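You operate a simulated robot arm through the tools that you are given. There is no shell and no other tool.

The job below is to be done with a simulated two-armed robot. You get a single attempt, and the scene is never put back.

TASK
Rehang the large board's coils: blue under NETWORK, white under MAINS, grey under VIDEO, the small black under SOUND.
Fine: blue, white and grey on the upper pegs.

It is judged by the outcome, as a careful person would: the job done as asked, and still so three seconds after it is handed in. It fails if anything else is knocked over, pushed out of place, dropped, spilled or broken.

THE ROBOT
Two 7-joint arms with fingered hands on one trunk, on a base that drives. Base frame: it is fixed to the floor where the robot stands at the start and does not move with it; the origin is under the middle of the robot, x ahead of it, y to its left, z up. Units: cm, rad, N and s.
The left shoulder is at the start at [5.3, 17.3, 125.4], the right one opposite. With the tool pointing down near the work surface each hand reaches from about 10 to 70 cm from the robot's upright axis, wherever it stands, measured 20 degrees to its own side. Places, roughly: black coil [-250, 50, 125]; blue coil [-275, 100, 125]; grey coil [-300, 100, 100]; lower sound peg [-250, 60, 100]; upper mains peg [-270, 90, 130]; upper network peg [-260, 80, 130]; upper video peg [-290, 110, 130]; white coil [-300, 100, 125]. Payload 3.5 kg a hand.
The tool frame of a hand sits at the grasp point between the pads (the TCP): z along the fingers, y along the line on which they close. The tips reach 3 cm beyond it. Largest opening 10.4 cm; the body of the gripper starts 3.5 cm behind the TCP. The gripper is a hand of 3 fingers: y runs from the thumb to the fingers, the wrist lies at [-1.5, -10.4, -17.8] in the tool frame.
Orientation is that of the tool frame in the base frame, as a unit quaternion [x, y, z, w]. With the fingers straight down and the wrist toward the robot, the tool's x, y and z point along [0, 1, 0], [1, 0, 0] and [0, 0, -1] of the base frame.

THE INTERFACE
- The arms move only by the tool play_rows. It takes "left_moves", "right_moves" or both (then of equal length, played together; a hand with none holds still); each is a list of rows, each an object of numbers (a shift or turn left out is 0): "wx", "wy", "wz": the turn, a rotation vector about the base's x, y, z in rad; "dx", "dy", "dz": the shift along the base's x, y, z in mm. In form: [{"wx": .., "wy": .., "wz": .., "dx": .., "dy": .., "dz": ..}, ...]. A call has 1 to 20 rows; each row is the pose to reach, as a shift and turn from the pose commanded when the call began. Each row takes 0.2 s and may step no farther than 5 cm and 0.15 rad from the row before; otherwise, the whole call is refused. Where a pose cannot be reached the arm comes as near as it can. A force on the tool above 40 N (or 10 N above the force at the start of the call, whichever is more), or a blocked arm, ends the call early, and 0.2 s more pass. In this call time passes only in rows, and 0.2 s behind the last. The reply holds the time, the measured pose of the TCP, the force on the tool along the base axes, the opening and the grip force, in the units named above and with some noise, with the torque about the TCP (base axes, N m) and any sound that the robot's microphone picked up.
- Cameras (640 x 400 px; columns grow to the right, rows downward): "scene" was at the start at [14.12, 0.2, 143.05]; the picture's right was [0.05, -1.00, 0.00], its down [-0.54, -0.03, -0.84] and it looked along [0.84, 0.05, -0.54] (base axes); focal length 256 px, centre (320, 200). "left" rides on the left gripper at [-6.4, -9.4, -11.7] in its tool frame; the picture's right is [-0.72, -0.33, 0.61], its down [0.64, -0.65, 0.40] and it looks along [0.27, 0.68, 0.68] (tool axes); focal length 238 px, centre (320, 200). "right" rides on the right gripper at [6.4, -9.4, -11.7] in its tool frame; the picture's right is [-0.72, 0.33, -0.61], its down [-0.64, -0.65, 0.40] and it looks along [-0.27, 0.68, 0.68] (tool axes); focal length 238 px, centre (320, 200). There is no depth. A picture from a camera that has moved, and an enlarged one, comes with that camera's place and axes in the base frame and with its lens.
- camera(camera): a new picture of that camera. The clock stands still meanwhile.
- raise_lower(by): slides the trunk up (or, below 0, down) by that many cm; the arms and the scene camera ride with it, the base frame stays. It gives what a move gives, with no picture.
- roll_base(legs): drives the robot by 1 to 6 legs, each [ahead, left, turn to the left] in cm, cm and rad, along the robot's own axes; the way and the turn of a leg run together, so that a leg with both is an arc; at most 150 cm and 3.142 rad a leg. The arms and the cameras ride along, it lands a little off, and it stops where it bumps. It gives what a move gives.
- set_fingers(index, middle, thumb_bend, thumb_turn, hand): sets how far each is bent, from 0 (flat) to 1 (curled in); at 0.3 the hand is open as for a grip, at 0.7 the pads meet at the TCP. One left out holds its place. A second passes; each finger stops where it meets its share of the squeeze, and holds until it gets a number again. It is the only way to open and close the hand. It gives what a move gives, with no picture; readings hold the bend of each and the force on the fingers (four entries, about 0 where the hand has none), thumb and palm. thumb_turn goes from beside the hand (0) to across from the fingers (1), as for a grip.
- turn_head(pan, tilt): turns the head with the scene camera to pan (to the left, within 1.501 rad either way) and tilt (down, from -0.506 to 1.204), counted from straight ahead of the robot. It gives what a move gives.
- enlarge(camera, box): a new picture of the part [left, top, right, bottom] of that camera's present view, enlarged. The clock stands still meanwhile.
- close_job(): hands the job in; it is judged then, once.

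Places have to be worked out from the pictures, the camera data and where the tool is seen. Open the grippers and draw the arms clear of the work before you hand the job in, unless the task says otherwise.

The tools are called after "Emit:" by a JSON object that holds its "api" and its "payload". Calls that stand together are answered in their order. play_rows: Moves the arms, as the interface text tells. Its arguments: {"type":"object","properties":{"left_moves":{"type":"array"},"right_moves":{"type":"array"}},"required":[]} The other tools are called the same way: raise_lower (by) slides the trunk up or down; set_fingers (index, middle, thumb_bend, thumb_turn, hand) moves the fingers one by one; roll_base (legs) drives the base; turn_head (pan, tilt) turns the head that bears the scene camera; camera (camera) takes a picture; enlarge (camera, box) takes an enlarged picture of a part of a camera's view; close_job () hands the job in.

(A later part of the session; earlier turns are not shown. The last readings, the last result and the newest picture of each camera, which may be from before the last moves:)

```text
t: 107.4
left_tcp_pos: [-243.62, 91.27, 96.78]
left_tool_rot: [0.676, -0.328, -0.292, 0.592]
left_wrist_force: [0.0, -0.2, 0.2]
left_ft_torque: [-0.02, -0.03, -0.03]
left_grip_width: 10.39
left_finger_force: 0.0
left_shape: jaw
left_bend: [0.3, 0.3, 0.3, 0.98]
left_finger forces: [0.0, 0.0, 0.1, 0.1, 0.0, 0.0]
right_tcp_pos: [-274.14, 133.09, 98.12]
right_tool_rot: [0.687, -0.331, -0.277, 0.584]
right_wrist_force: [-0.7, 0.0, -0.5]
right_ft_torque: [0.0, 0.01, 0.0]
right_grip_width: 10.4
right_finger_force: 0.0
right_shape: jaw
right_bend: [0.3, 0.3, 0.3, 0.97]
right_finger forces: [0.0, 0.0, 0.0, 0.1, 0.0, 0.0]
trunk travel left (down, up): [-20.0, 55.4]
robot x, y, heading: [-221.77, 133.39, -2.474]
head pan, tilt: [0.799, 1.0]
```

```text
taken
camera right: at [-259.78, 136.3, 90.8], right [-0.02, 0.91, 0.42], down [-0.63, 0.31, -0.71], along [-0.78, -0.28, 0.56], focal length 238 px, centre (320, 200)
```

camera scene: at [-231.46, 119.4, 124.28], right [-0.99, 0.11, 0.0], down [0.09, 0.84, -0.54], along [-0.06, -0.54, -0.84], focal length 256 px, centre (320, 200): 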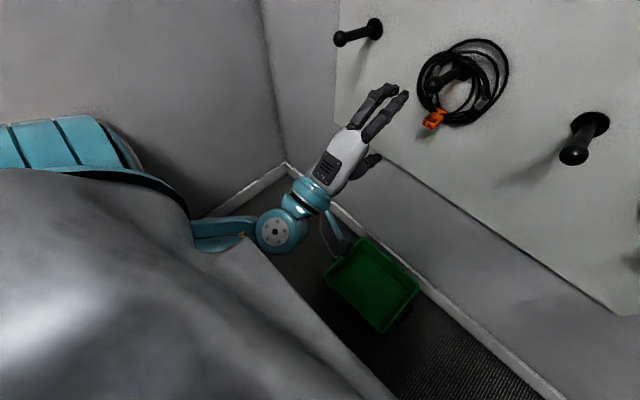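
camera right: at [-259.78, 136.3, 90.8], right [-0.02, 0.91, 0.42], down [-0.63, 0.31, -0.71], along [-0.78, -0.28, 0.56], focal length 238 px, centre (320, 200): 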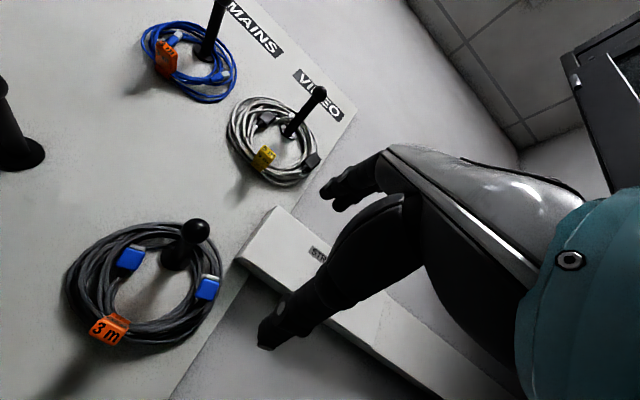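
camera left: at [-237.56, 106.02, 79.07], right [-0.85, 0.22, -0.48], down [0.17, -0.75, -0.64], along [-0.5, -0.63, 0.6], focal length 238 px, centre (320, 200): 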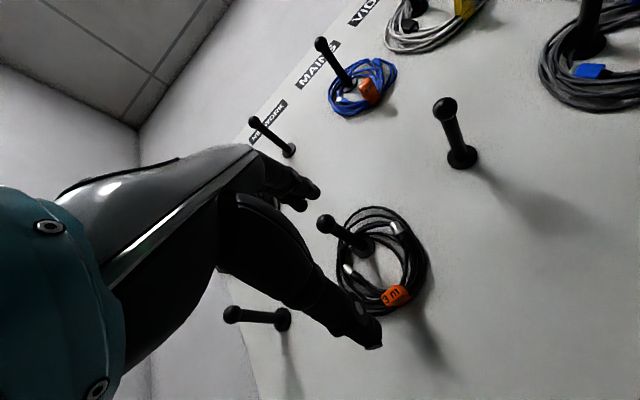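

No contact is visible. I raise the trunk another 10 cm to see whether the forward pitch goes away with height.

Emit:
{"api": "raise_lower", "payload": {"by": 10}}

Emit:
{"api": "raise_lower", "payload": {"by": 5}}

```text
t: 108.7
left_tcp_pos: [-243.59, 91.28, 106.74]
left_tool_rot: [0.677, -0.329, -0.291, 0.591]
left_wrist_force: [0.6, 0.0, 0.4]
left_ft_torque: [0.01, -0.02, 0.0]
left_grip_width: 10.38
left_finger_force: 0.0
left_shape: jaw
left_bend: [0.3, 0.3, 0.3, 0.98]
left_finger forces: [0.0, 0.0, 0.0, 0.0, 0.0, 0.0]
right_tcp_pos: [-273.27, 133.72, 109.67]
right_tool_rot: [0.675, -0.325, -0.283, 0.599]
right_wrist_force: [-0.4, -0.6, -0.4]
right_ft_torque: [-0.02, 0.0, -0.01]
right_grip_width: 10.4
right_finger_force: 0.1
right_shape: jaw
right_bend: [0.3, 0.3, 0.3, 0.97]
right_finger forces: [0.0, 0.0, 0.0, 0.0, 0.0, 0.0]
trunk travel left (down, up): [-30.0, 45.4]
robot x, y, heading: [-221.99, 133.23, -2.478]
head pan, tilt: [0.799, 1.0]
```

```text
t: 109.7
left_tcp_pos: [-243.6, 91.27, 111.72]
left_tool_rot: [0.676, -0.328, -0.292, 0.591]
left_wrist_force: [0.2, 0.1, -0.2]
left_ft_torque: [0.01, 0.01, -0.04]
left_grip_width: 10.37
left_finger_force: 0.1
left_shape: jaw
left_bend: [0.3, 0.3, 0.3, 0.98]
left_finger forces: [0.1, 0.0, 0.1, 0.1, 0.0, 0.0]
right_tcp_pos: [-273.4, 133.81, 114.73]
right_tool_rot: [0.676, -0.324, -0.281, 0.6]
right_wrist_force: [-0.1, 0.2, 0.5]
right_ft_torque: [0.02, 0.0, -0.01]
right_grip_width: 10.41
right_finger_force: 0.0
right_shape: jaw
right_bend: [0.3, 0.3, 0.3, 0.97]
right_finger forces: [0.1, 0.0, 0.0, 0.0, 0.0, 0.1]
trunk travel left (down, up): [-35.0, 40.4]
robot x, y, heading: [-221.9, 133.07, -2.474]
head pan, tilt: [0.799, 1.0]
```

Back at the original height the arms keep a changed pose, so something shifted them during the big lowering. I test with a small 5 cm lowering to see if the arms shift again.

Emit:
{"api": "raise_lower", "payload": {"by": -5}}

Emit:
{"api": "raise_lower", "payload": {"by": -5}}

```text
t: 110.6
left_tcp_pos: [-243.64, 91.29, 106.89]
left_tool_rot: [0.675, -0.328, -0.293, 0.592]
left_wrist_force: [0.6, -0.2, 0.1]
left_ft_torque: [0.02, -0.01, 0.0]
left_grip_width: 10.38
left_finger_force: 0.0
left_shape: jaw
left_bend: [0.3, 0.3, 0.3, 0.98]
left_finger forces: [0.0, 0.1, 0.0, 0.0, 0.0, 0.1]
right_tcp_pos: [-273.22, 134.05, 109.76]
right_tool_rot: [0.676, -0.323, -0.28, 0.6]
right_wrist_force: [-0.7, 1.3, 0.0]
right_ft_torque: [0.0, -0.01, 0.01]
right_grip_width: 10.39
right_finger_force: 0.0
right_shape: jaw
right_bend: [0.3, 0.3, 0.3, 0.97]
right_finger forces: [0.1, 0.1, 0.0, 0.0, 0.1, 0.0]
trunk travel left (down, up): [-30.0, 45.4]
robot x, y, heading: [-221.9, 133.57, -2.479]
head pan, tilt: [0.799, 1.0]
```

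```text
t: 111.5
left_tcp_pos: [-243.54, 91.29, 101.95]
left_tool_rot: [0.676, -0.328, -0.293, 0.592]
left_wrist_force: [-0.2, -0.1, -0.4]
left_ft_torque: [-0.03, 0.01, 0.0]
left_grip_width: 10.4
left_finger_force: 0.0
left_shape: jaw
left_bend: [0.3, 0.3, 0.3, 0.98]
left_finger forces: [0.0, 0.0, 0.0, 0.0, 0.0, 0.0]
right_tcp_pos: [-273.23, 134.0, 104.78]
right_tool_rot: [0.677, -0.322, -0.279, 0.601]
right_wrist_force: [0.8, 0.6, 1.4]
right_ft_torque: [0.03, 0.0, 0.0]
right_grip_width: 10.39
right_finger_force: 0.0
right_shape: jaw
right_bend: [0.3, 0.3, 0.3, 0.97]
right_finger forces: [0.0, 0.1, 0.1, 0.0, 0.0, 0.0]
trunk travel left (down, up): [-25.0, 50.4]
robot x, y, heading: [-221.95, 133.34, -2.479]
head pan, tilt: [0.799, 1.0]
```

The small lowering leaves the arms alone, so I stay at -10 cm and avoid deeper lowering. I start with the blue coil: I move the left hand back, right and up to stand in front of it, pitching the fingers up about 15°.

Emit:
{"api": "play_rows", "payload": {"left_moves": [{"dx": 19.7, "dy": 15.5}, {"dx": 39.3, "dy": 30.9}, {"dx": 20.8, "dy": 54.5, "dz": 20, "wx": -0.031, "wy": 0.039}, {"dx": 2.2, "dy": 78.1, "dz": 40, "wx": -0.062, "wy": 0.079}, {"dx": -16.3, "dy": 101.6, "dz": 60, "wx": -0.093, "wy": 0.118}, {"dx": -34.9, "dy": 125.2, "dz": 80, "wx": -0.124, "wy": 0.157}, {"dx": -53.4, "dy": 148.8, "dz": 100, "wx": -0.1545, "wy": 0.1965}, {"dx": -71.9, "dy": 172.4, "dz": 120, "wx": -0.185, "wy": 0.236}, {"dx": -90.5, "dy": 196, "dz": 140, "wx": -0.216, "wy": 0.275}, {"dx": -96, "dy": 203, "dz": 150, "wx": -0.241, "wy": 0.3065}]}}

Emit:
{"api": "set_fingers", "payload": {"hand": "left", "index": 0.45, "middle": 0.45, "thumb_bend": 0.45}}

Emit:
{"api": "turn_head", "payload": {"pan": 0.0, "tilt": 0.35}}

Emit:
{"api": "camera", "payload": {"camera": "scene"}}

Emit:
{"api": "camera", "payload": {"camera": "left"}}

```text
t: 113.7
left_tcp_pos: [-253.32, 110.56, 116.48]
left_tool_rot: [0.549, -0.265, -0.335, 0.719]
left_wrist_force: [0.9, -0.3, -0.7]
left_ft_torque: [0.01, 0.0, 0.02]
left_grip_width: 10.37
left_finger_force: 0.1
left_shape: jaw
left_bend: [0.3, 0.3, 0.3, 0.98]
left_finger forces: [0.0, 0.0, 0.0, 0.0, 0.0, 0.1]
right_tcp_pos: [-273.28, 133.91, 104.64]
right_tool_rot: [0.676, -0.323, -0.28, 0.6]
right_wrist_force: [-0.1, -0.4, 0.3]
right_ft_torque: [-0.02, 0.04, 0.0]
right_grip_width: 10.38
right_finger_force: 0.1
right_shape: jaw
right_bend: [0.3, 0.3, 0.3, 0.97]
right_finger forces: [0.1, 0.1, 0.1, 0.0, 0.0, 0.0]
trunk travel left (down, up): [-25.0, 50.4]
robot x, y, heading: [-221.97, 133.63, -2.481]
head pan, tilt: [0.799, 1.0]
```

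```text
t: 114.7
left_tcp_pos: [-253.4, 110.63, 116.5]
left_tool_rot: [0.549, -0.265, -0.336, 0.718]
left_wrist_force: [0.1, 0.1, 0.3]
left_ft_torque: [-0.04, 0.03, -0.02]
left_grip_width: 6.58
left_finger_force: 0.2
left_shape: fingers
left_bend: [0.45, 0.45, 0.45, 0.98]
left_finger forces: [0.1, 0.1, 0.0, 0.1, 0.0, 0.0]
right_tcp_pos: [-273.3, 133.91, 104.61]
right_tool_rot: [0.676, -0.323, -0.28, 0.6]
right_wrist_force: [0.2, -0.2, 0.5]
right_ft_torque: [0.01, -0.02, 0.0]
right_grip_width: 10.41
right_finger_force: 0.0
right_shape: jaw
right_bend: [0.3, 0.3, 0.3, 0.97]
right_finger forces: [0.0, 0.0, 0.1, 0.0, 0.1, 0.1]
trunk travel left (down, up): [-25.0, 50.4]
robot x, y, heading: [-221.58, 133.67, -2.484]
head pan, tilt: [0.799, 1.0]
```

```text
t: 115.8
left_tcp_pos: [-253.42, 110.81, 116.6]
left_tool_rot: [0.549, -0.265, -0.337, 0.718]
left_wrist_force: [0.2, 0.3, -0.4]
left_ft_torque: [-0.02, 0.0, -0.02]
left_grip_width: 6.59
left_finger_force: 0.1
left_shape: fingers
left_bend: [0.45, 0.45, 0.45, 0.98]
left_finger forces: [0.1, 0.1, 0.0, 0.0, 0.1, 0.1]
right_tcp_pos: [-273.25, 133.98, 104.7]
right_tool_rot: [0.676, -0.323, -0.281, 0.6]
right_wrist_force: [-0.4, 0.2, 0.1]
right_ft_torque: [0.02, 0.0, -0.02]
right_grip_width: 10.4
right_finger_force: 0.0
right_shape: jaw
right_bend: [0.3, 0.3, 0.3, 0.97]
right_finger forces: [0.1, 0.0, 0.0, 0.0, 0.1, 0.0]
trunk travel left (down, up): [-25.0, 50.4]
robot x, y, heading: [-221.66, 133.44, -2.474]
head pan, tilt: [0.0, 0.351]
```

```text
taken
camera scene: at [-236.2, 122.01, 134.91], right [-0.62, 0.79, 0.0], down [0.27, 0.21, -0.94], along [-0.74, -0.58, -0.34], focal length 256 px, centre (320, 200)
```

scene: 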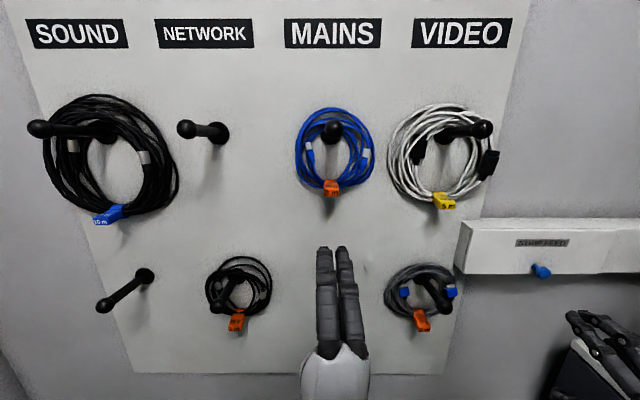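

```text
taken
camera left: at [-250.6, 121.03, 104.45], right [-0.98, 0.13, -0.17], down [-0.02, -0.85, -0.52], along [-0.21, -0.5, 0.84], focal length 238 px, centre (320, 200)
```

left: 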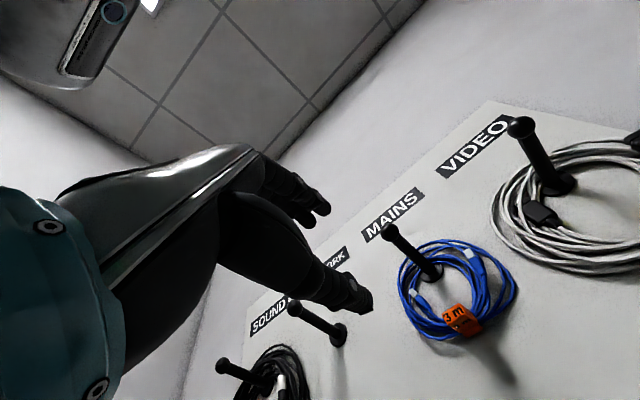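

The left hand is squarely in front of blue's tag (tag at R≈244.3, z≈120.5, about 4–5 cm off the board). I raise it to tag height and advance until about 3 cm short of the grasp point, then check.

Emit:
{"api": "play_rows", "payload": {"left_moves": [{"dx": -2, "dy": 3, "dz": 20}, {"dx": -4, "dy": 5, "dz": 38}, {"dx": -35.4, "dy": -19.7, "dz": 38}, {"dx": -66.9, "dy": -44.4, "dz": 38}, {"dx": -98.3, "dy": -69.2, "dz": 38}, {"dx": -129.8, "dy": -93.9, "dz": 38}, {"dx": -153.3, "dy": -112.4, "dz": 38}, {"dx": -169, "dy": -124.8, "dz": 38}]}}

Emit:
{"api": "camera", "payload": {"camera": "scene"}}

Emit:
{"api": "enlarge", "payload": {"camera": "scene", "box": [270, 90, 430, 190]}}

Emit:
{"api": "camera", "payload": {"camera": "left"}}

```text
t: 117.6
left_tcp_pos: [-270.24, 99.0, 120.58]
left_tool_rot: [0.548, -0.266, -0.35, 0.712]
left_wrist_force: [-0.4, 0.4, -0.1]
left_ft_torque: [0.0, -0.03, -0.03]
left_grip_width: 6.54
left_finger_force: 0.0
left_shape: fingers
left_bend: [0.45, 0.45, 0.45, 0.98]
left_finger forces: [0.1, 0.0, 0.1, 0.1, 0.1, 0.0]
right_tcp_pos: [-273.26, 133.93, 104.74]
right_tool_rot: [0.676, -0.323, -0.28, 0.6]
right_wrist_force: [0.6, -0.1, 0.1]
right_ft_torque: [0.0, -0.02, 0.0]
right_grip_width: 10.38
right_finger_force: 0.0
right_shape: jaw
right_bend: [0.3, 0.3, 0.3, 0.97]
right_finger forces: [0.1, 0.1, 0.1, 0.0, 0.0, 0.0]
trunk travel left (down, up): [-25.0, 50.4]
robot x, y, heading: [-221.73, 133.51, -2.477]
head pan, tilt: [0.0, 0.351]
```

```text
taken
camera scene: at [-236.22, 122.01, 134.91], right [-0.62, 0.79, 0.0], down [0.27, 0.21, -0.94], along [-0.74, -0.58, -0.34], focal length 256 px, centre (320, 200)
```

scene: 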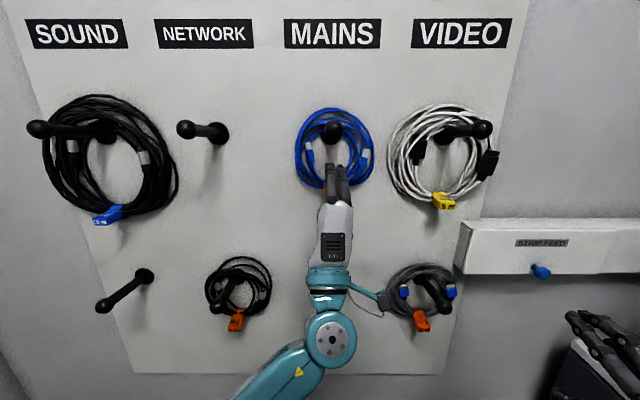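

```text
4.00 times, centred on (350, 140) of scene
camera zoom: at [-236.22, 122.01, 134.91], right [-0.62, 0.79, 0.0], down [0.27, 0.21, -0.94], along [-0.74, -0.58, -0.34], focal length 1024 px, centre (200, 440)
```

zoom: 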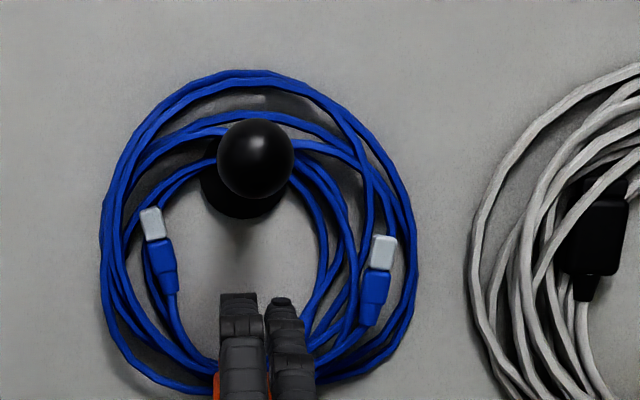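

```text
taken
camera left: at [-267.17, 109.57, 108.53], right [-0.98, 0.15, -0.15], down [-0.05, -0.85, -0.53], along [-0.21, -0.51, 0.83], focal length 238 px, centre (320, 200)
```

left: 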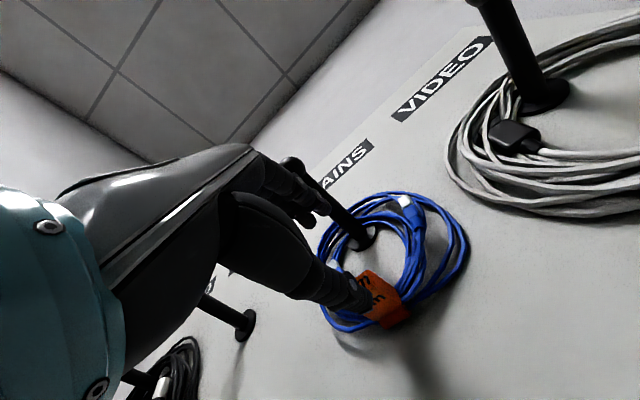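

The fingers are above the tag and the thumb below it; the wrist view suggests the tag lies nearer the board (F≈158.5, z≈119.7). I advance another 5.5 cm, slightly left and 1.4 cm down, watching forces.

Emit:
{"api": "play_rows", "payload": {"left_moves": [{"dx": -10, "dy": -9, "dz": -10}, {"dx": -20, "dy": -18, "dz": -14}, {"dx": -30, "dy": -27, "dz": -14}, {"dx": -40.7, "dy": -37.1, "dz": -14}]}}

Emit:
{"api": "camera", "payload": {"camera": "left"}}

Emit:
{"api": "enlarge", "payload": {"camera": "scene", "box": [270, 90, 430, 230]}}

```text
t: 118.6
left_tcp_pos: [-274.2, 95.66, 119.06]
left_tool_rot: [0.548, -0.267, -0.35, 0.711]
left_wrist_force: [-0.8, 0.1, -0.4]
left_ft_torque: [-0.01, 0.02, 0.02]
left_grip_width: 6.55
left_finger_force: 0.1
left_shape: fingers
left_bend: [0.45, 0.45, 0.45, 0.98]
left_finger forces: [0.0, 0.0, 0.1, 0.1, 0.0, 0.0]
right_tcp_pos: [-273.34, 133.85, 104.77]
right_tool_rot: [0.676, -0.323, -0.28, 0.6]
right_wrist_force: [0.7, 0.1, 0.3]
right_ft_torque: [0.01, 0.03, 0.0]
right_grip_width: 10.4
right_finger_force: 0.1
right_shape: jaw
right_bend: [0.3, 0.3, 0.3, 0.97]
right_finger forces: [0.1, 0.0, 0.0, 0.0, 0.0, 0.0]
trunk travel left (down, up): [-25.0, 50.4]
robot x, y, heading: [-221.58, 133.59, -2.478]
head pan, tilt: [0.0, 0.351]
```

```text
taken
camera left: at [-271.19, 105.95, 107.1], right [-0.98, 0.16, -0.15], down [-0.05, -0.85, -0.53], along [-0.21, -0.51, 0.83], focal length 238 px, centre (320, 200)
```

left: 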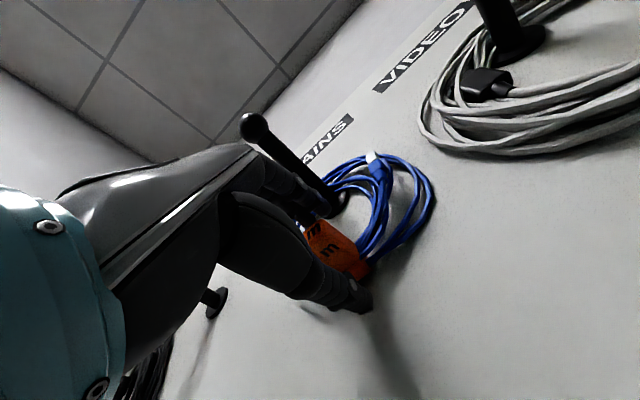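

```text
2.86 times, centred on (350, 160) of scene
camera zoom: at [-236.21, 122.01, 134.91], right [-0.62, 0.79, 0.0], down [0.27, 0.21, -0.94], along [-0.74, -0.58, -0.34], focal length 731 px, centre (234, 314)
```

zoom: 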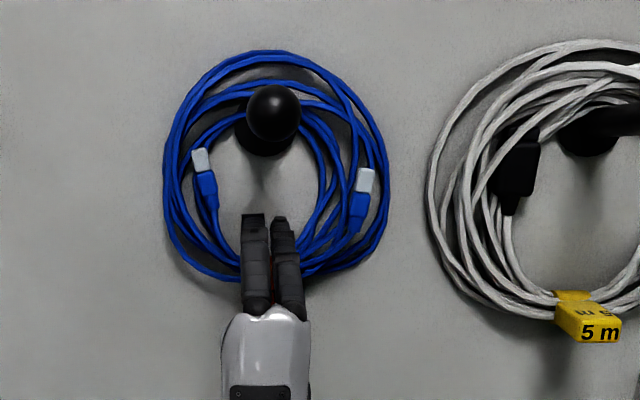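

The tag now lies between the fingers and the thumb with no contact force. I close the hand on it.

Emit:
{"api": "set_fingers", "payload": {"hand": "left", "index": 0.8, "middle": 0.8, "thumb_bend": 0.8}}

Emit:
{"api": "camera", "payload": {"camera": "left"}}

Emit:
{"api": "enlarge", "payload": {"camera": "scene", "box": [270, 90, 430, 230]}}

```text
t: 119.6
left_tcp_pos: [-274.14, 95.62, 119.22]
left_tool_rot: [0.547, -0.266, -0.351, 0.712]
left_wrist_force: [-1.8, 1.0, 5.2]
left_ft_torque: [-0.08, -0.05, -0.01]
left_grip_width: 1.28
left_finger_force: 21.3
left_shape: fingers
left_bend: [0.72, 0.67, 0.67, 0.95]
left_finger forces: [11.7, 11.5, 0.0, 0.1, 18.6, 0.0]
right_tcp_pos: [-273.19, 134.01, 104.83]
right_tool_rot: [0.676, -0.323, -0.28, 0.6]
right_wrist_force: [-0.3, -0.9, 0.2]
right_ft_torque: [-0.02, -0.01, 0.03]
right_grip_width: 10.4
right_finger_force: 0.0
right_shape: jaw
right_bend: [0.3, 0.3, 0.3, 0.97]
right_finger forces: [0.0, 0.0, 0.1, 0.1, 0.0, 0.0]
trunk travel left (down, up): [-25.0, 50.4]
robot x, y, heading: [-221.96, 133.51, -2.481]
head pan, tilt: [0.0, 0.351]
```

```text
taken
camera left: at [-271.17, 106.0, 107.18], right [-0.98, 0.16, -0.15], down [-0.05, -0.85, -0.53], along [-0.21, -0.51, 0.83], focal length 238 px, centre (320, 200)
```

left: 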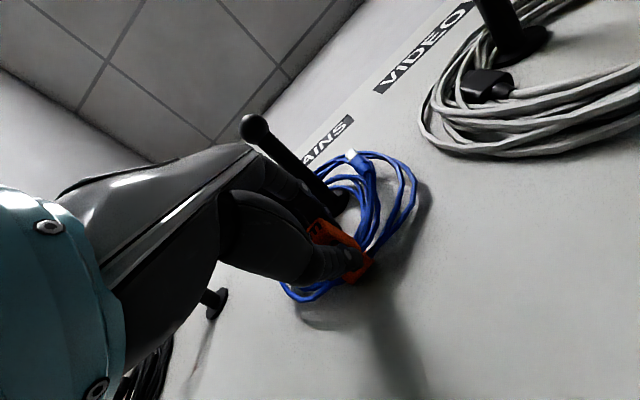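

```text
2.86 times, centred on (350, 160) of scene
camera zoom: at [-236.19, 122.06, 134.92], right [-0.62, 0.79, 0.0], down [0.27, 0.21, -0.94], along [-0.74, -0.58, -0.34], focal length 731 px, centre (234, 314)
```

zoom: 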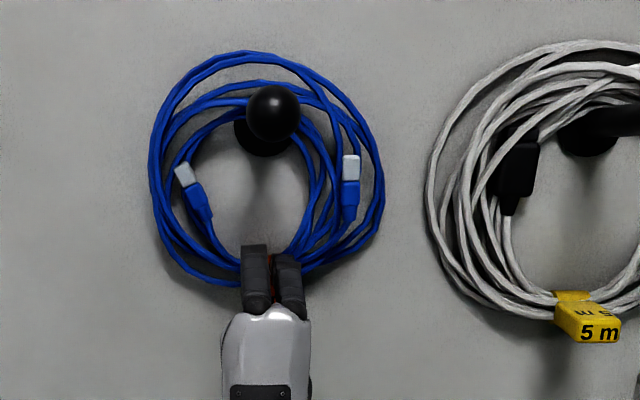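

The tag is gripped with about 21 N and a 1.3 cm opening; the coil tilted a little but stays on its peg. I lift it by 3.5 cm in small steps.

Emit:
{"api": "play_rows", "payload": {"left_moves": [{"dz": 8}, {"dz": 16}, {"dz": 24}, {"dz": 30}, {"dz": 35}]}}

Emit:
{"api": "enlarge", "payload": {"camera": "scene", "box": [270, 80, 430, 220]}}

Emit:
{"api": "camera", "payload": {"camera": "left"}}

```text
t: 120.8
left_tcp_pos: [-274.18, 95.52, 122.73]
left_tool_rot: [0.549, -0.266, -0.35, 0.711]
left_wrist_force: [-1.0, -0.3, -2.4]
left_ft_torque: [0.09, 0.0, -0.02]
left_grip_width: 1.26
left_finger_force: 19.3
left_shape: fingers
left_bend: [0.73, 0.73, 0.67, 0.93]
left_finger forces: [14.0, 4.5, 0.0, 0.1, 19.5, 0.1]
right_tcp_pos: [-273.24, 133.96, 104.82]
right_tool_rot: [0.677, -0.322, -0.279, 0.6]
right_wrist_force: [0.1, 0.1, 0.4]
right_ft_torque: [0.0, 0.02, -0.04]
right_grip_width: 10.37
right_finger_force: 0.1
right_shape: jaw
right_bend: [0.3, 0.3, 0.3, 0.97]
right_finger forces: [0.0, 0.0, 0.1, 0.0, 0.0, 0.0]
trunk travel left (down, up): [-25.0, 50.4]
robot x, y, heading: [-221.76, 133.61, -2.475]
head pan, tilt: [0.0, 0.351]
```

```text
2.86 times, centred on (350, 150) of scene
camera zoom: at [-236.21, 122.01, 134.91], right [-0.62, 0.79, 0.0], down [0.27, 0.21, -0.94], along [-0.74, -0.58, -0.34], focal length 731 px, centre (234, 343)
```

zoom: 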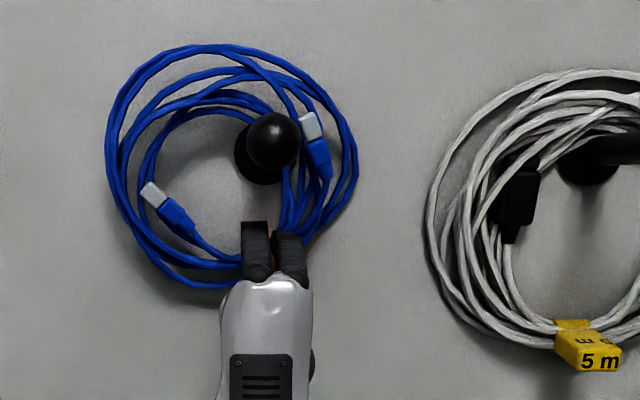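

```text
taken
camera left: at [-271.23, 105.93, 110.7], right [-0.98, 0.16, -0.15], down [-0.05, -0.85, -0.53], along [-0.21, -0.51, 0.83], focal length 238 px, centre (320, 200)
```

left: 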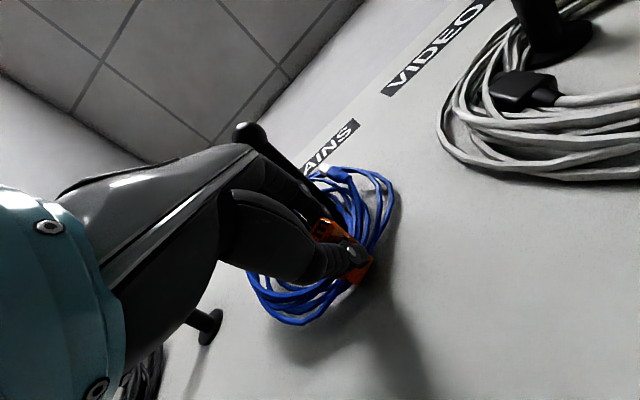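

The coil is held, but it leans about 27° to the left against the peg, its weight (about 2.4 N) bending the grip. I roll the hand about 8° clockwise to bring the coil upright, then look again.

Emit:
{"api": "play_rows", "payload": {"left_moves": [{"wx": -0.039, "wy": -0.031}, {"wx": -0.079, "wy": -0.062}, {"wx": -0.11, "wy": -0.0865}]}}

Emit:
{"api": "enlarge", "payload": {"camera": "scene", "box": [270, 80, 430, 220]}}

```text
t: 121.6
left_tcp_pos: [-274.23, 95.41, 122.75]
left_tool_rot: [0.523, -0.317, -0.31, 0.728]
left_wrist_force: [0.3, 0.1, -1.7]
left_ft_torque: [0.08, -0.01, 0.0]
left_grip_width: 1.26
left_finger_force: 19.4
left_shape: fingers
left_bend: [0.73, 0.73, 0.67, 0.93]
left_finger forces: [13.8, 4.6, 0.1, 0.0, 19.5, 0.0]
right_tcp_pos: [-273.42, 133.87, 104.74]
right_tool_rot: [0.676, -0.322, -0.28, 0.601]
right_wrist_force: [0.4, 1.0, -0.7]
right_ft_torque: [-0.01, 0.0, -0.05]
right_grip_width: 10.42
right_finger_force: 0.2
right_shape: jaw
right_bend: [0.3, 0.3, 0.3, 0.97]
right_finger forces: [0.0, 0.0, 0.0, 0.1, 0.1, 0.0]
trunk travel left (down, up): [-25.0, 50.4]
robot x, y, heading: [-221.99, 133.82, -2.479]
head pan, tilt: [0.0, 0.351]
```

```text
2.86 times, centred on (350, 150) of scene
camera zoom: at [-236.21, 122.0, 134.91], right [-0.62, 0.79, 0.0], down [0.27, 0.21, -0.94], along [-0.74, -0.58, -0.34], focal length 731 px, centre (234, 343)
```

zoom: 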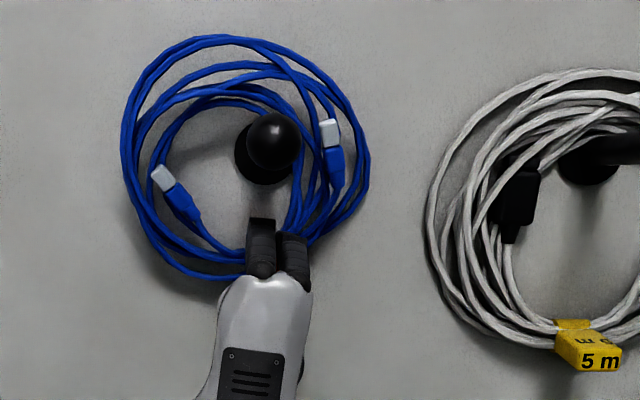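

The coil turned rigidly with the hand, so the grip is firm. I roll another 0.3 rad to set the coil upright around the peg.

Emit:
{"api": "play_rows", "payload": {"left_moves": [{"wx": -0.079, "wy": -0.062}, {"wx": -0.157, "wy": -0.124}, {"wx": -0.236, "wy": -0.185}]}}

Emit:
{"api": "enlarge", "payload": {"camera": "scene", "box": [270, 80, 430, 220]}}

Emit:
{"api": "camera", "payload": {"camera": "left"}}

```text
t: 122.4
left_tcp_pos: [-274.25, 95.42, 122.83]
left_tool_rot: [0.459, -0.417, -0.222, 0.752]
left_wrist_force: [0.1, 0.5, -1.0]
left_ft_torque: [0.05, -0.02, 0.01]
left_grip_width: 1.25
left_finger_force: 18.7
left_shape: fingers
left_bend: [0.73, 0.73, 0.67, 0.93]
left_finger forces: [13.4, 5.1, 0.0, 0.0, 19.5, 0.0]
right_tcp_pos: [-273.3, 133.96, 104.74]
right_tool_rot: [0.676, -0.323, -0.28, 0.6]
right_wrist_force: [0.2, -0.5, 0.4]
right_ft_torque: [-0.03, -0.01, 0.03]
right_grip_width: 10.39
right_finger_force: 0.1
right_shape: jaw
right_bend: [0.3, 0.3, 0.3, 0.97]
right_finger forces: [0.0, 0.1, 0.0, 0.1, 0.0, 0.0]
trunk travel left (down, up): [-25.0, 50.4]
robot x, y, heading: [-222.06, 133.73, -2.477]
head pan, tilt: [0.0, 0.351]
```

```text
2.86 times, centred on (350, 150) of scene
camera zoom: at [-236.2, 122.0, 134.91], right [-0.62, 0.79, 0.0], down [0.27, 0.21, -0.94], along [-0.74, -0.58, -0.34], focal length 731 px, centre (234, 343)
```

zoom: 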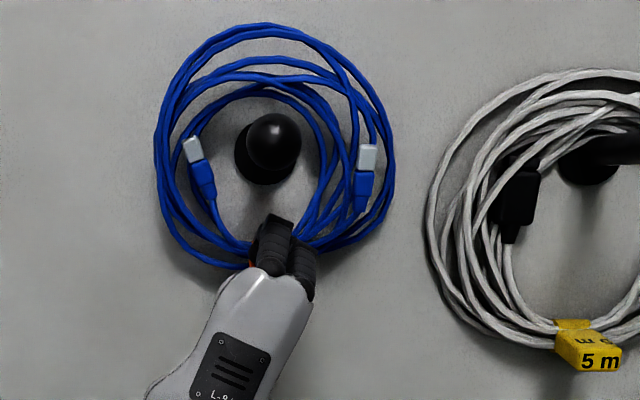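

```text
taken
camera left: at [-267.6, 101.28, 109.2], right [-0.89, 0.05, -0.45], down [0.05, -0.98, -0.21], along [-0.45, -0.21, 0.87], focal length 238 px, centre (320, 200)
```

left: 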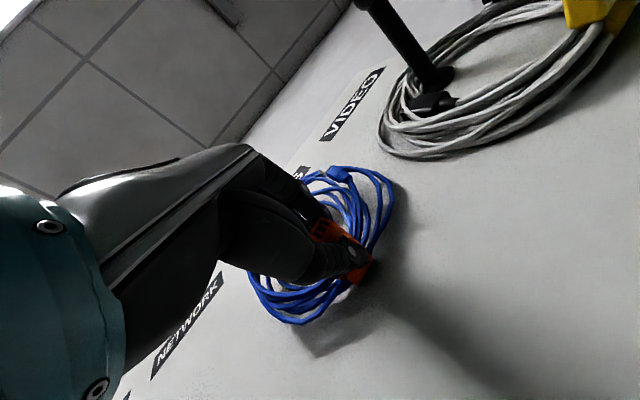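

The coil is upright with the peg near the middle of its opening. I lift it 1.7 cm more to centre the knob and draw it straight out 17 cm.

Emit:
{"api": "play_rows", "payload": {"left_moves": [{"dz": 9}, {"dz": 17}, {"dx": 23.6, "dy": 18.5, "dz": 17}, {"dx": 47.2, "dy": 37.1, "dz": 17}, {"dx": 70.7, "dy": 55.6, "dz": 17}, {"dx": 94.3, "dy": 74.2, "dz": 17}, {"dx": 117.9, "dy": 92.7, "dz": 17}, {"dx": 135.2, "dy": 106.3, "dz": 17}]}}

Emit:
{"api": "camera", "payload": {"camera": "scene"}}

```text
t: 124.2
left_tcp_pos: [-260.5, 106.21, 124.3]
left_tool_rot: [0.459, -0.417, -0.221, 0.753]
left_wrist_force: [-1.0, -0.2, -0.8]
left_ft_torque: [0.0, -0.04, -0.02]
left_grip_width: 1.26
left_finger_force: 19.3
left_shape: fingers
left_bend: [0.73, 0.73, 0.67, 0.93]
left_finger forces: [13.2, 5.2, 0.0, 0.1, 19.4, 0.0]
right_tcp_pos: [-273.3, 133.97, 104.77]
right_tool_rot: [0.676, -0.324, -0.28, 0.599]
right_wrist_force: [0.3, -1.1, 0.7]
right_ft_torque: [0.01, 0.02, 0.01]
right_grip_width: 10.38
right_finger_force: 0.0
right_shape: jaw
right_bend: [0.3, 0.3, 0.3, 0.97]
right_finger forces: [0.0, 0.0, 0.0, 0.0, 0.0, 0.1]
trunk travel left (down, up): [-25.0, 50.4]
robot x, y, heading: [-221.79, 133.64, -2.473]
head pan, tilt: [0.0, 0.351]
```

```text
taken
camera scene: at [-236.2, 122.03, 134.92], right [-0.62, 0.79, 0.0], down [0.27, 0.21, -0.94], along [-0.74, -0.58, -0.34], focal length 256 px, centre (320, 200)
```

scene: 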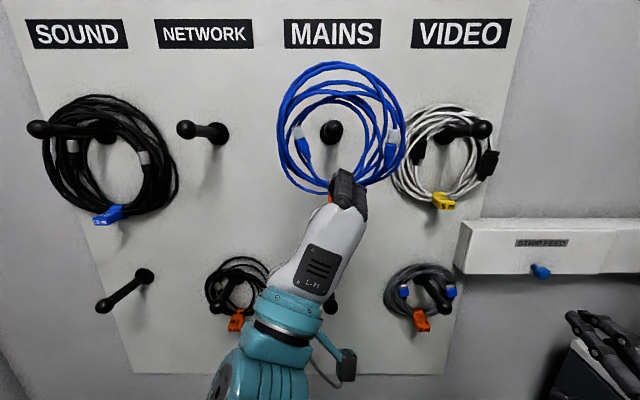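

The blue coil is free and upright, its opening centred at R≈244.5, z≈131.4. I carry it 22 cm left in front of the upper NETWORK peg.

Emit:
{"api": "play_rows", "payload": {"left_moves": [{"dx": 18.5, "dy": -23.6}, {"dx": 43.3, "dy": -55}, {"dx": 68, "dy": -86.5}, {"dx": 92.7, "dy": -117.9}, {"dx": 117.4, "dy": -149.3}, {"dx": 136, "dy": -172.9}]}}

Emit:
{"api": "camera", "payload": {"camera": "scene"}}

Emit:
{"api": "enlarge", "payload": {"camera": "scene", "box": [120, 60, 280, 200]}}

```text
t: 125.6
left_tcp_pos: [-246.94, 88.76, 124.35]
left_tool_rot: [0.459, -0.417, -0.223, 0.752]
left_wrist_force: [1.1, -0.6, 0.0]
left_ft_torque: [0.04, -0.02, 0.0]
left_grip_width: 1.25
left_finger_force: 18.7
left_shape: fingers
left_bend: [0.73, 0.73, 0.67, 0.93]
left_finger forces: [13.1, 5.2, 0.0, 0.1, 19.4, 0.1]
right_tcp_pos: [-273.4, 133.91, 104.89]
right_tool_rot: [0.676, -0.323, -0.28, 0.599]
right_wrist_force: [-0.3, -0.3, 0.1]
right_ft_torque: [0.04, 0.0, -0.02]
right_grip_width: 10.41
right_finger_force: 0.2
right_shape: jaw
right_bend: [0.3, 0.3, 0.3, 0.97]
right_finger forces: [0.0, 0.0, 0.0, 0.1, 0.0, 0.1]
trunk travel left (down, up): [-25.0, 50.4]
robot x, y, heading: [-221.78, 133.71, -2.477]
head pan, tilt: [0.0, 0.351]
```

```text
taken
camera scene: at [-236.18, 121.99, 134.91], right [-0.62, 0.79, 0.0], down [0.27, 0.21, -0.94], along [-0.74, -0.58, -0.34], focal length 256 px, centre (320, 200)
```

scene: 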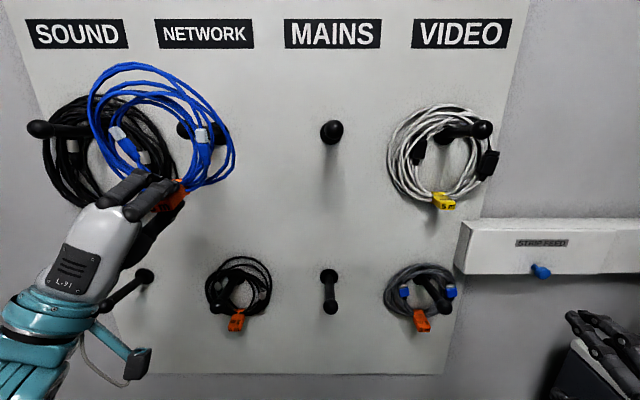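

```text
2.86 times, centred on (200, 130) of scene
camera zoom: at [-236.18, 121.99, 134.91], right [-0.62, 0.79, 0.0], down [0.27, 0.21, -0.94], along [-0.74, -0.58, -0.34], focal length 731 px, centre (663, 400)
```

zoom: 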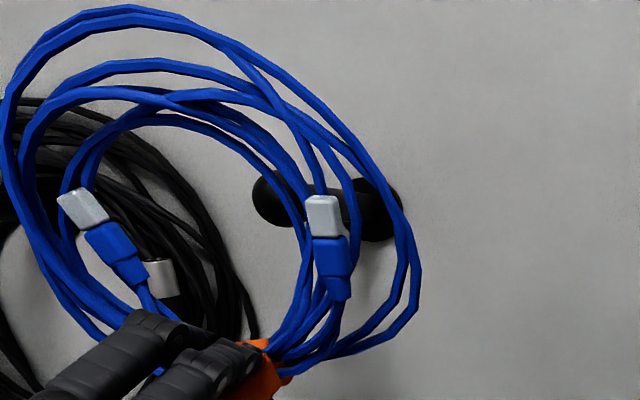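

The coil's opening is centred at about R 222.7, z 131.4, in line with the NETWORK knob (222.4, 132). I push it straight in 14 cm over the peg.

Emit:
{"api": "play_rows", "payload": {"left_moves": [{"dx": -22, "dy": -17.3, "dz": 2}, {"dx": -44, "dy": -34.6, "dz": 4}, {"dx": -66, "dy": -51.9, "dz": 4}, {"dx": -88, "dy": -69.2, "dz": 4}, {"dx": -110, "dy": -86.5, "dz": 2}]}}

Emit:
{"api": "enlarge", "payload": {"camera": "scene", "box": [120, 60, 280, 200]}}

Emit:
{"api": "camera", "payload": {"camera": "left"}}

```text
t: 126.8
left_tcp_pos: [-258.3, 80.04, 124.75]
left_tool_rot: [0.46, -0.416, -0.222, 0.752]
left_wrist_force: [0.0, -0.4, -1.1]
left_ft_torque: [0.06, -0.03, -0.01]
left_grip_width: 1.25
left_finger_force: 18.7
left_shape: fingers
left_bend: [0.73, 0.73, 0.67, 0.93]
left_finger forces: [13.1, 5.3, 0.0, 0.0, 19.4, 0.1]
right_tcp_pos: [-273.44, 133.9, 104.81]
right_tool_rot: [0.676, -0.323, -0.281, 0.6]
right_wrist_force: [0.3, 0.4, 1.6]
right_ft_torque: [-0.01, 0.01, -0.02]
right_grip_width: 10.39
right_finger_force: 0.2
right_shape: jaw
right_bend: [0.3, 0.3, 0.3, 0.97]
right_finger forces: [0.0, 0.1, 0.0, 0.0, 0.0, 0.0]
trunk travel left (down, up): [-25.0, 50.4]
robot x, y, heading: [-221.96, 133.89, -2.478]
head pan, tilt: [0.0, 0.351]
```

```text
2.86 times, centred on (200, 130) of scene
camera zoom: at [-236.24, 121.99, 134.9], right [-0.62, 0.79, 0.0], down [0.27, 0.21, -0.94], along [-0.74, -0.58, -0.34], focal length 731 px, centre (663, 400)
```

zoom: 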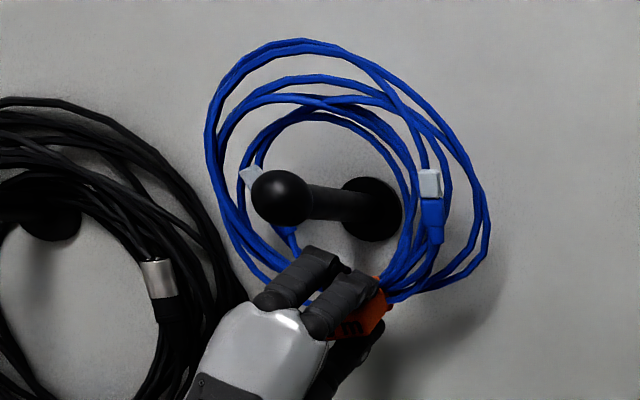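

```text
taken
camera left: at [-251.61, 85.97, 111.17], right [-0.89, 0.05, -0.45], down [0.05, -0.98, -0.21], along [-0.45, -0.21, 0.87], focal length 238 px, centre (320, 200)
```

left: 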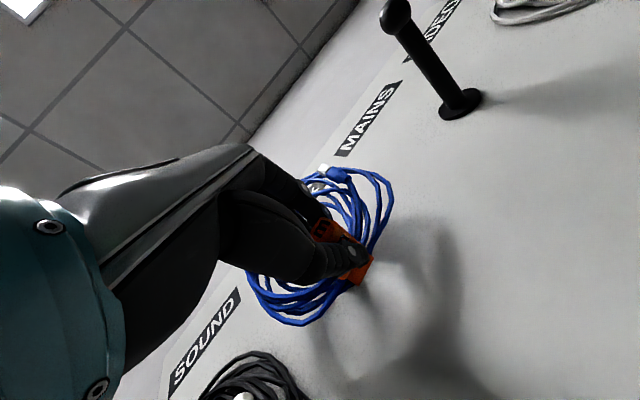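

The peg now runs through the coil's opening. I lower the coil about 3.8 cm until it rests on the peg, watching the vertical force.

Emit:
{"api": "play_rows", "payload": {"left_moves": [{"dz": -10}, {"dz": -20}, {"dz": -28}, {"dz": -34}, {"dz": -38}]}}

Emit:
{"api": "enlarge", "payload": {"camera": "scene", "box": [120, 60, 280, 200]}}

```text
t: 128.0
left_tcp_pos: [-258.03, 80.16, 120.8]
left_tool_rot: [0.46, -0.416, -0.222, 0.753]
left_wrist_force: [-0.4, -0.2, -0.9]
left_ft_torque: [0.06, -0.04, -0.02]
left_grip_width: 1.22
left_finger_force: 18.8
left_shape: fingers
left_bend: [0.73, 0.73, 0.67, 0.93]
left_finger forces: [13.1, 5.4, 0.0, 0.0, 19.4, 0.0]
right_tcp_pos: [-273.37, 133.87, 104.87]
right_tool_rot: [0.676, -0.323, -0.28, 0.6]
right_wrist_force: [0.4, 0.7, -0.4]
right_ft_torque: [-0.01, 0.01, 0.0]
right_grip_width: 10.38
right_finger_force: 0.1
right_shape: jaw
right_bend: [0.3, 0.3, 0.3, 0.97]
right_finger forces: [0.1, 0.0, 0.1, 0.0, 0.1, 0.1]
trunk travel left (down, up): [-25.0, 50.4]
robot x, y, heading: [-221.66, 133.66, -2.481]
head pan, tilt: [0.0, 0.351]
```

```text
2.86 times, centred on (200, 130) of scene
camera zoom: at [-236.21, 122.01, 134.91], right [-0.62, 0.79, 0.0], down [0.27, 0.21, -0.94], along [-0.74, -0.58, -0.34], focal length 731 px, centre (663, 400)
```

zoom: 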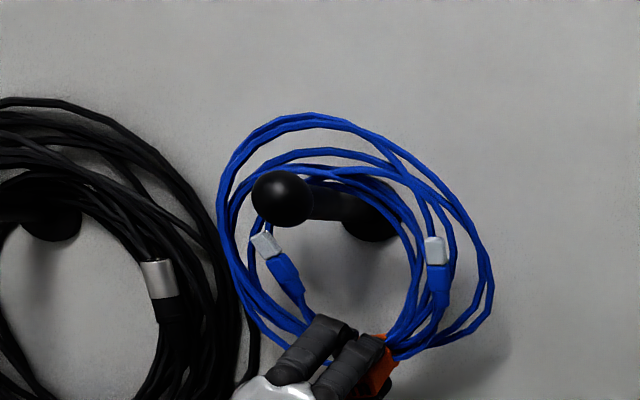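

The innermost loops are just above the shaft; the force is still about -0.9 N. I lower a bit more until the peg carries it.

Emit:
{"api": "play_rows", "payload": {"left_moves": [{"dz": -4}, {"dz": -8}, {"dz": -12}]}}

Emit:
{"api": "enlarge", "payload": {"camera": "scene", "box": [120, 60, 280, 200]}}

```text
t: 128.8
left_tcp_pos: [-257.82, 80.22, 120.1]
left_tool_rot: [0.457, -0.414, -0.224, 0.755]
left_wrist_force: [2.5, -1.7, 16.8]
left_ft_torque: [-0.12, 0.47, 0.08]
left_grip_width: 1.27
left_finger_force: 22.3
left_shape: fingers
left_bend: [0.72, 0.73, 0.69, 0.93]
left_finger forces: [19.5, 11.5, 0.0, 0.0, 13.8, 0.0]
right_tcp_pos: [-273.21, 133.92, 104.83]
right_tool_rot: [0.676, -0.324, -0.28, 0.6]
right_wrist_force: [0.5, 0.4, 0.5]
right_ft_torque: [-0.03, 0.02, 0.02]
right_grip_width: 10.38
right_finger_force: 0.0
right_shape: jaw
right_bend: [0.3, 0.3, 0.3, 0.97]
right_finger forces: [0.0, 0.0, 0.0, 0.1, 0.1, 0.0]
trunk travel left (down, up): [-25.0, 50.4]
robot x, y, heading: [-222.12, 133.49, -2.478]
head pan, tilt: [0.0, 0.351]
```

```text
2.86 times, centred on (200, 130) of scene
camera zoom: at [-236.05, 122.14, 134.97], right [-0.62, 0.79, 0.0], down [0.27, 0.21, -0.94], along [-0.74, -0.58, -0.34], focal length 731 px, centre (663, 400)
```

zoom: 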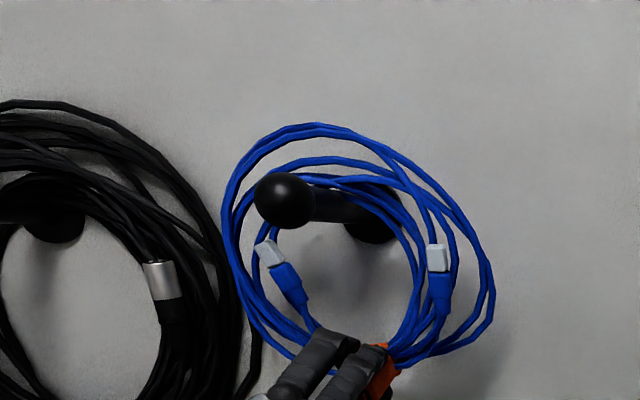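

The peg now takes the coil (+17 N upward), so I ease up 5 mm and then open the fingers and thumb partly.

Emit:
{"api": "play_rows", "payload": {"left_moves": [{"dz": 5}]}}

Emit:
{"api": "set_fingers", "payload": {"hand": "left", "index": 0.5, "middle": 0.5, "thumb_bend": 0.5}}

Emit:
{"api": "enlarge", "payload": {"camera": "scene", "box": [120, 60, 280, 200]}}

Emit:
{"api": "camera", "payload": {"camera": "left"}}

```text
t: 129.2
left_tcp_pos: [-257.96, 80.1, 120.05]
left_tool_rot: [0.461, -0.416, -0.221, 0.752]
left_wrist_force: [1.9, -0.7, 8.8]
left_ft_torque: [-0.14, 0.32, 0.08]
left_grip_width: 1.22
left_finger_force: 21.4
left_shape: fingers
left_bend: [0.72, 0.73, 0.69, 0.93]
left_finger forces: [16.9, 9.2, 0.0, 0.0, 16.9, 0.0]
right_tcp_pos: [-273.22, 133.96, 104.75]
right_tool_rot: [0.676, -0.323, -0.281, 0.6]
right_wrist_force: [-1.1, 0.5, 0.0]
right_ft_torque: [0.0, 0.0, -0.04]
right_grip_width: 10.39
right_finger_force: 0.1
right_shape: jaw
right_bend: [0.3, 0.3, 0.3, 0.97]
right_finger forces: [0.0, 0.1, 0.1, 0.0, 0.0, 0.0]
trunk travel left (down, up): [-25.0, 50.4]
robot x, y, heading: [-221.61, 133.74, -2.474]
head pan, tilt: [0.0, 0.351]
```

```text
t: 130.2
left_tcp_pos: [-258.04, 80.01, 120.25]
left_tool_rot: [0.46, -0.416, -0.222, 0.752]
left_wrist_force: [-0.8, 0.0, -0.2]
left_ft_torque: [0.04, 0.0, 0.02]
left_grip_width: 5.15
left_finger_force: 0.1
left_shape: fingers
left_bend: [0.5, 0.5, 0.5, 0.97]
left_finger forces: [0.0, 0.0, 0.0, 0.0, 0.0, 0.1]
right_tcp_pos: [-273.41, 133.94, 104.69]
right_tool_rot: [0.676, -0.323, -0.28, 0.6]
right_wrist_force: [0.1, -0.2, 0.1]
right_ft_torque: [-0.02, -0.03, 0.03]
right_grip_width: 10.39
right_finger_force: 0.1
right_shape: jaw
right_bend: [0.3, 0.3, 0.3, 0.97]
right_finger forces: [0.0, 0.0, 0.0, 0.0, 0.0, 0.0]
trunk travel left (down, up): [-25.0, 50.4]
robot x, y, heading: [-222.27, 133.85, -2.478]
head pan, tilt: [0.0, 0.351]
```

```text
2.86 times, centred on (200, 130) of scene
camera zoom: at [-236.21, 122.02, 134.91], right [-0.62, 0.79, 0.0], down [0.27, 0.21, -0.94], along [-0.74, -0.58, -0.34], focal length 731 px, centre (663, 400)
```

zoom: 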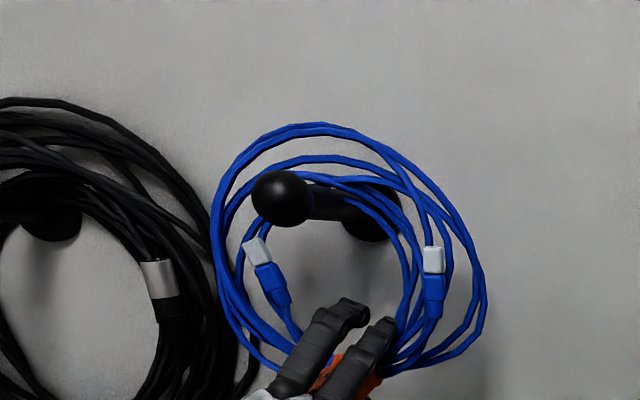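

```text
taken
camera left: at [-251.48, 85.97, 106.56], right [-0.89, 0.05, -0.45], down [0.05, -0.98, -0.21], along [-0.45, -0.21, 0.87], focal length 238 px, centre (320, 200)
```

left: 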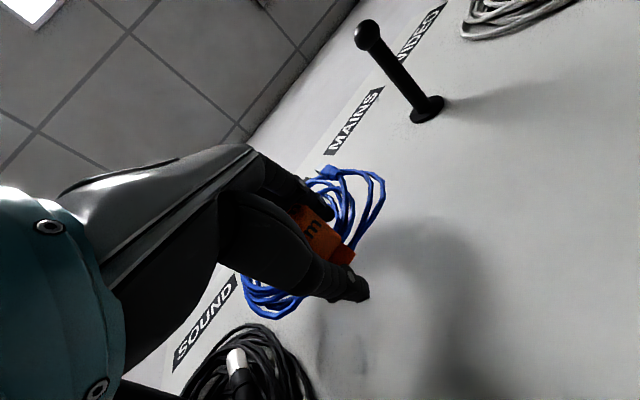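

The coil hangs freely on the NETWORK peg. I open a bit more and draw the hand straight back out of it.

Emit:
{"api": "set_fingers", "payload": {"hand": "left", "index": 0.42, "middle": 0.42, "thumb_bend": 0.42}}

Emit:
{"api": "play_rows", "payload": {"left_moves": [{"dx": 15.7, "dy": 12.4, "dz": -2}, {"dx": 31.4, "dy": 24.7, "dz": -4}, {"dx": 55, "dy": 43.3, "dz": -7}, {"dx": 86.5, "dy": 68, "dz": -10}, {"dx": 118, "dy": 92.7, "dz": -12}]}}

Emit:
{"api": "camera", "payload": {"camera": "scene"}}

```text
t: 131.2
left_tcp_pos: [-258.09, 80.03, 120.17]
left_tool_rot: [0.461, -0.416, -0.222, 0.752]
left_wrist_force: [0.2, -0.1, -0.4]
left_ft_torque: [-0.01, 0.01, -0.03]
left_grip_width: 7.23
left_finger_force: 0.2
left_shape: fingers
left_bend: [0.42, 0.42, 0.42, 0.97]
left_finger forces: [0.1, 0.1, 0.0, 0.0, 0.0, 0.0]
right_tcp_pos: [-273.33, 134.02, 104.69]
right_tool_rot: [0.676, -0.323, -0.281, 0.6]
right_wrist_force: [1.1, 0.4, -0.4]
right_ft_torque: [0.03, 0.01, 0.0]
right_grip_width: 10.4
right_finger_force: 0.1
right_shape: jaw
right_bend: [0.3, 0.3, 0.3, 0.97]
right_finger forces: [0.0, 0.0, 0.1, 0.0, 0.1, 0.1]
trunk travel left (down, up): [-25.0, 50.4]
robot x, y, heading: [-221.82, 133.4, -2.481]
head pan, tilt: [0.0, 0.351]
```

```text
t: 132.4
left_tcp_pos: [-246.12, 89.52, 119.06]
left_tool_rot: [0.459, -0.416, -0.222, 0.753]
left_wrist_force: [0.7, 0.1, 1.0]
left_ft_torque: [-0.02, 0.0, 0.0]
left_grip_width: 7.23
left_finger_force: 0.0
left_shape: fingers
left_bend: [0.42, 0.42, 0.42, 0.97]
left_finger forces: [0.0, 0.0, 0.1, 0.0, 0.1, 0.0]
right_tcp_pos: [-273.32, 134.01, 104.83]
right_tool_rot: [0.676, -0.322, -0.28, 0.601]
right_wrist_force: [0.8, -1.0, -0.7]
right_ft_torque: [0.0, 0.0, -0.02]
right_grip_width: 10.37
right_finger_force: 0.1
right_shape: jaw
right_bend: [0.3, 0.3, 0.3, 0.97]
right_finger forces: [0.1, 0.1, 0.0, 0.1, 0.0, 0.0]
trunk travel left (down, up): [-25.0, 50.4]
robot x, y, heading: [-222.31, 133.29, -2.475]
head pan, tilt: [0.0, 0.351]
```

```text
taken
camera scene: at [-236.16, 122.05, 134.92], right [-0.62, 0.79, 0.0], down [0.27, 0.21, -0.94], along [-0.74, -0.58, -0.34], focal length 256 px, centre (320, 200)
```

scene: 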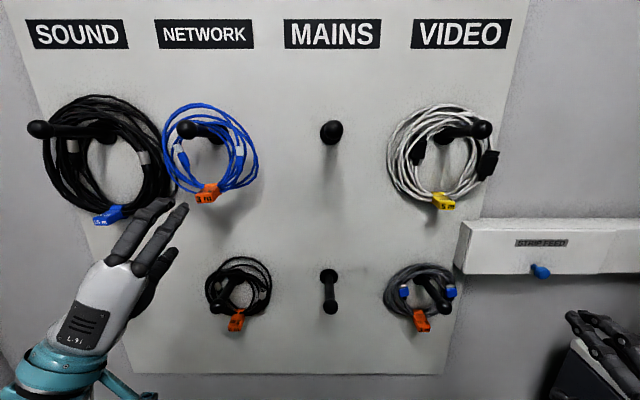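

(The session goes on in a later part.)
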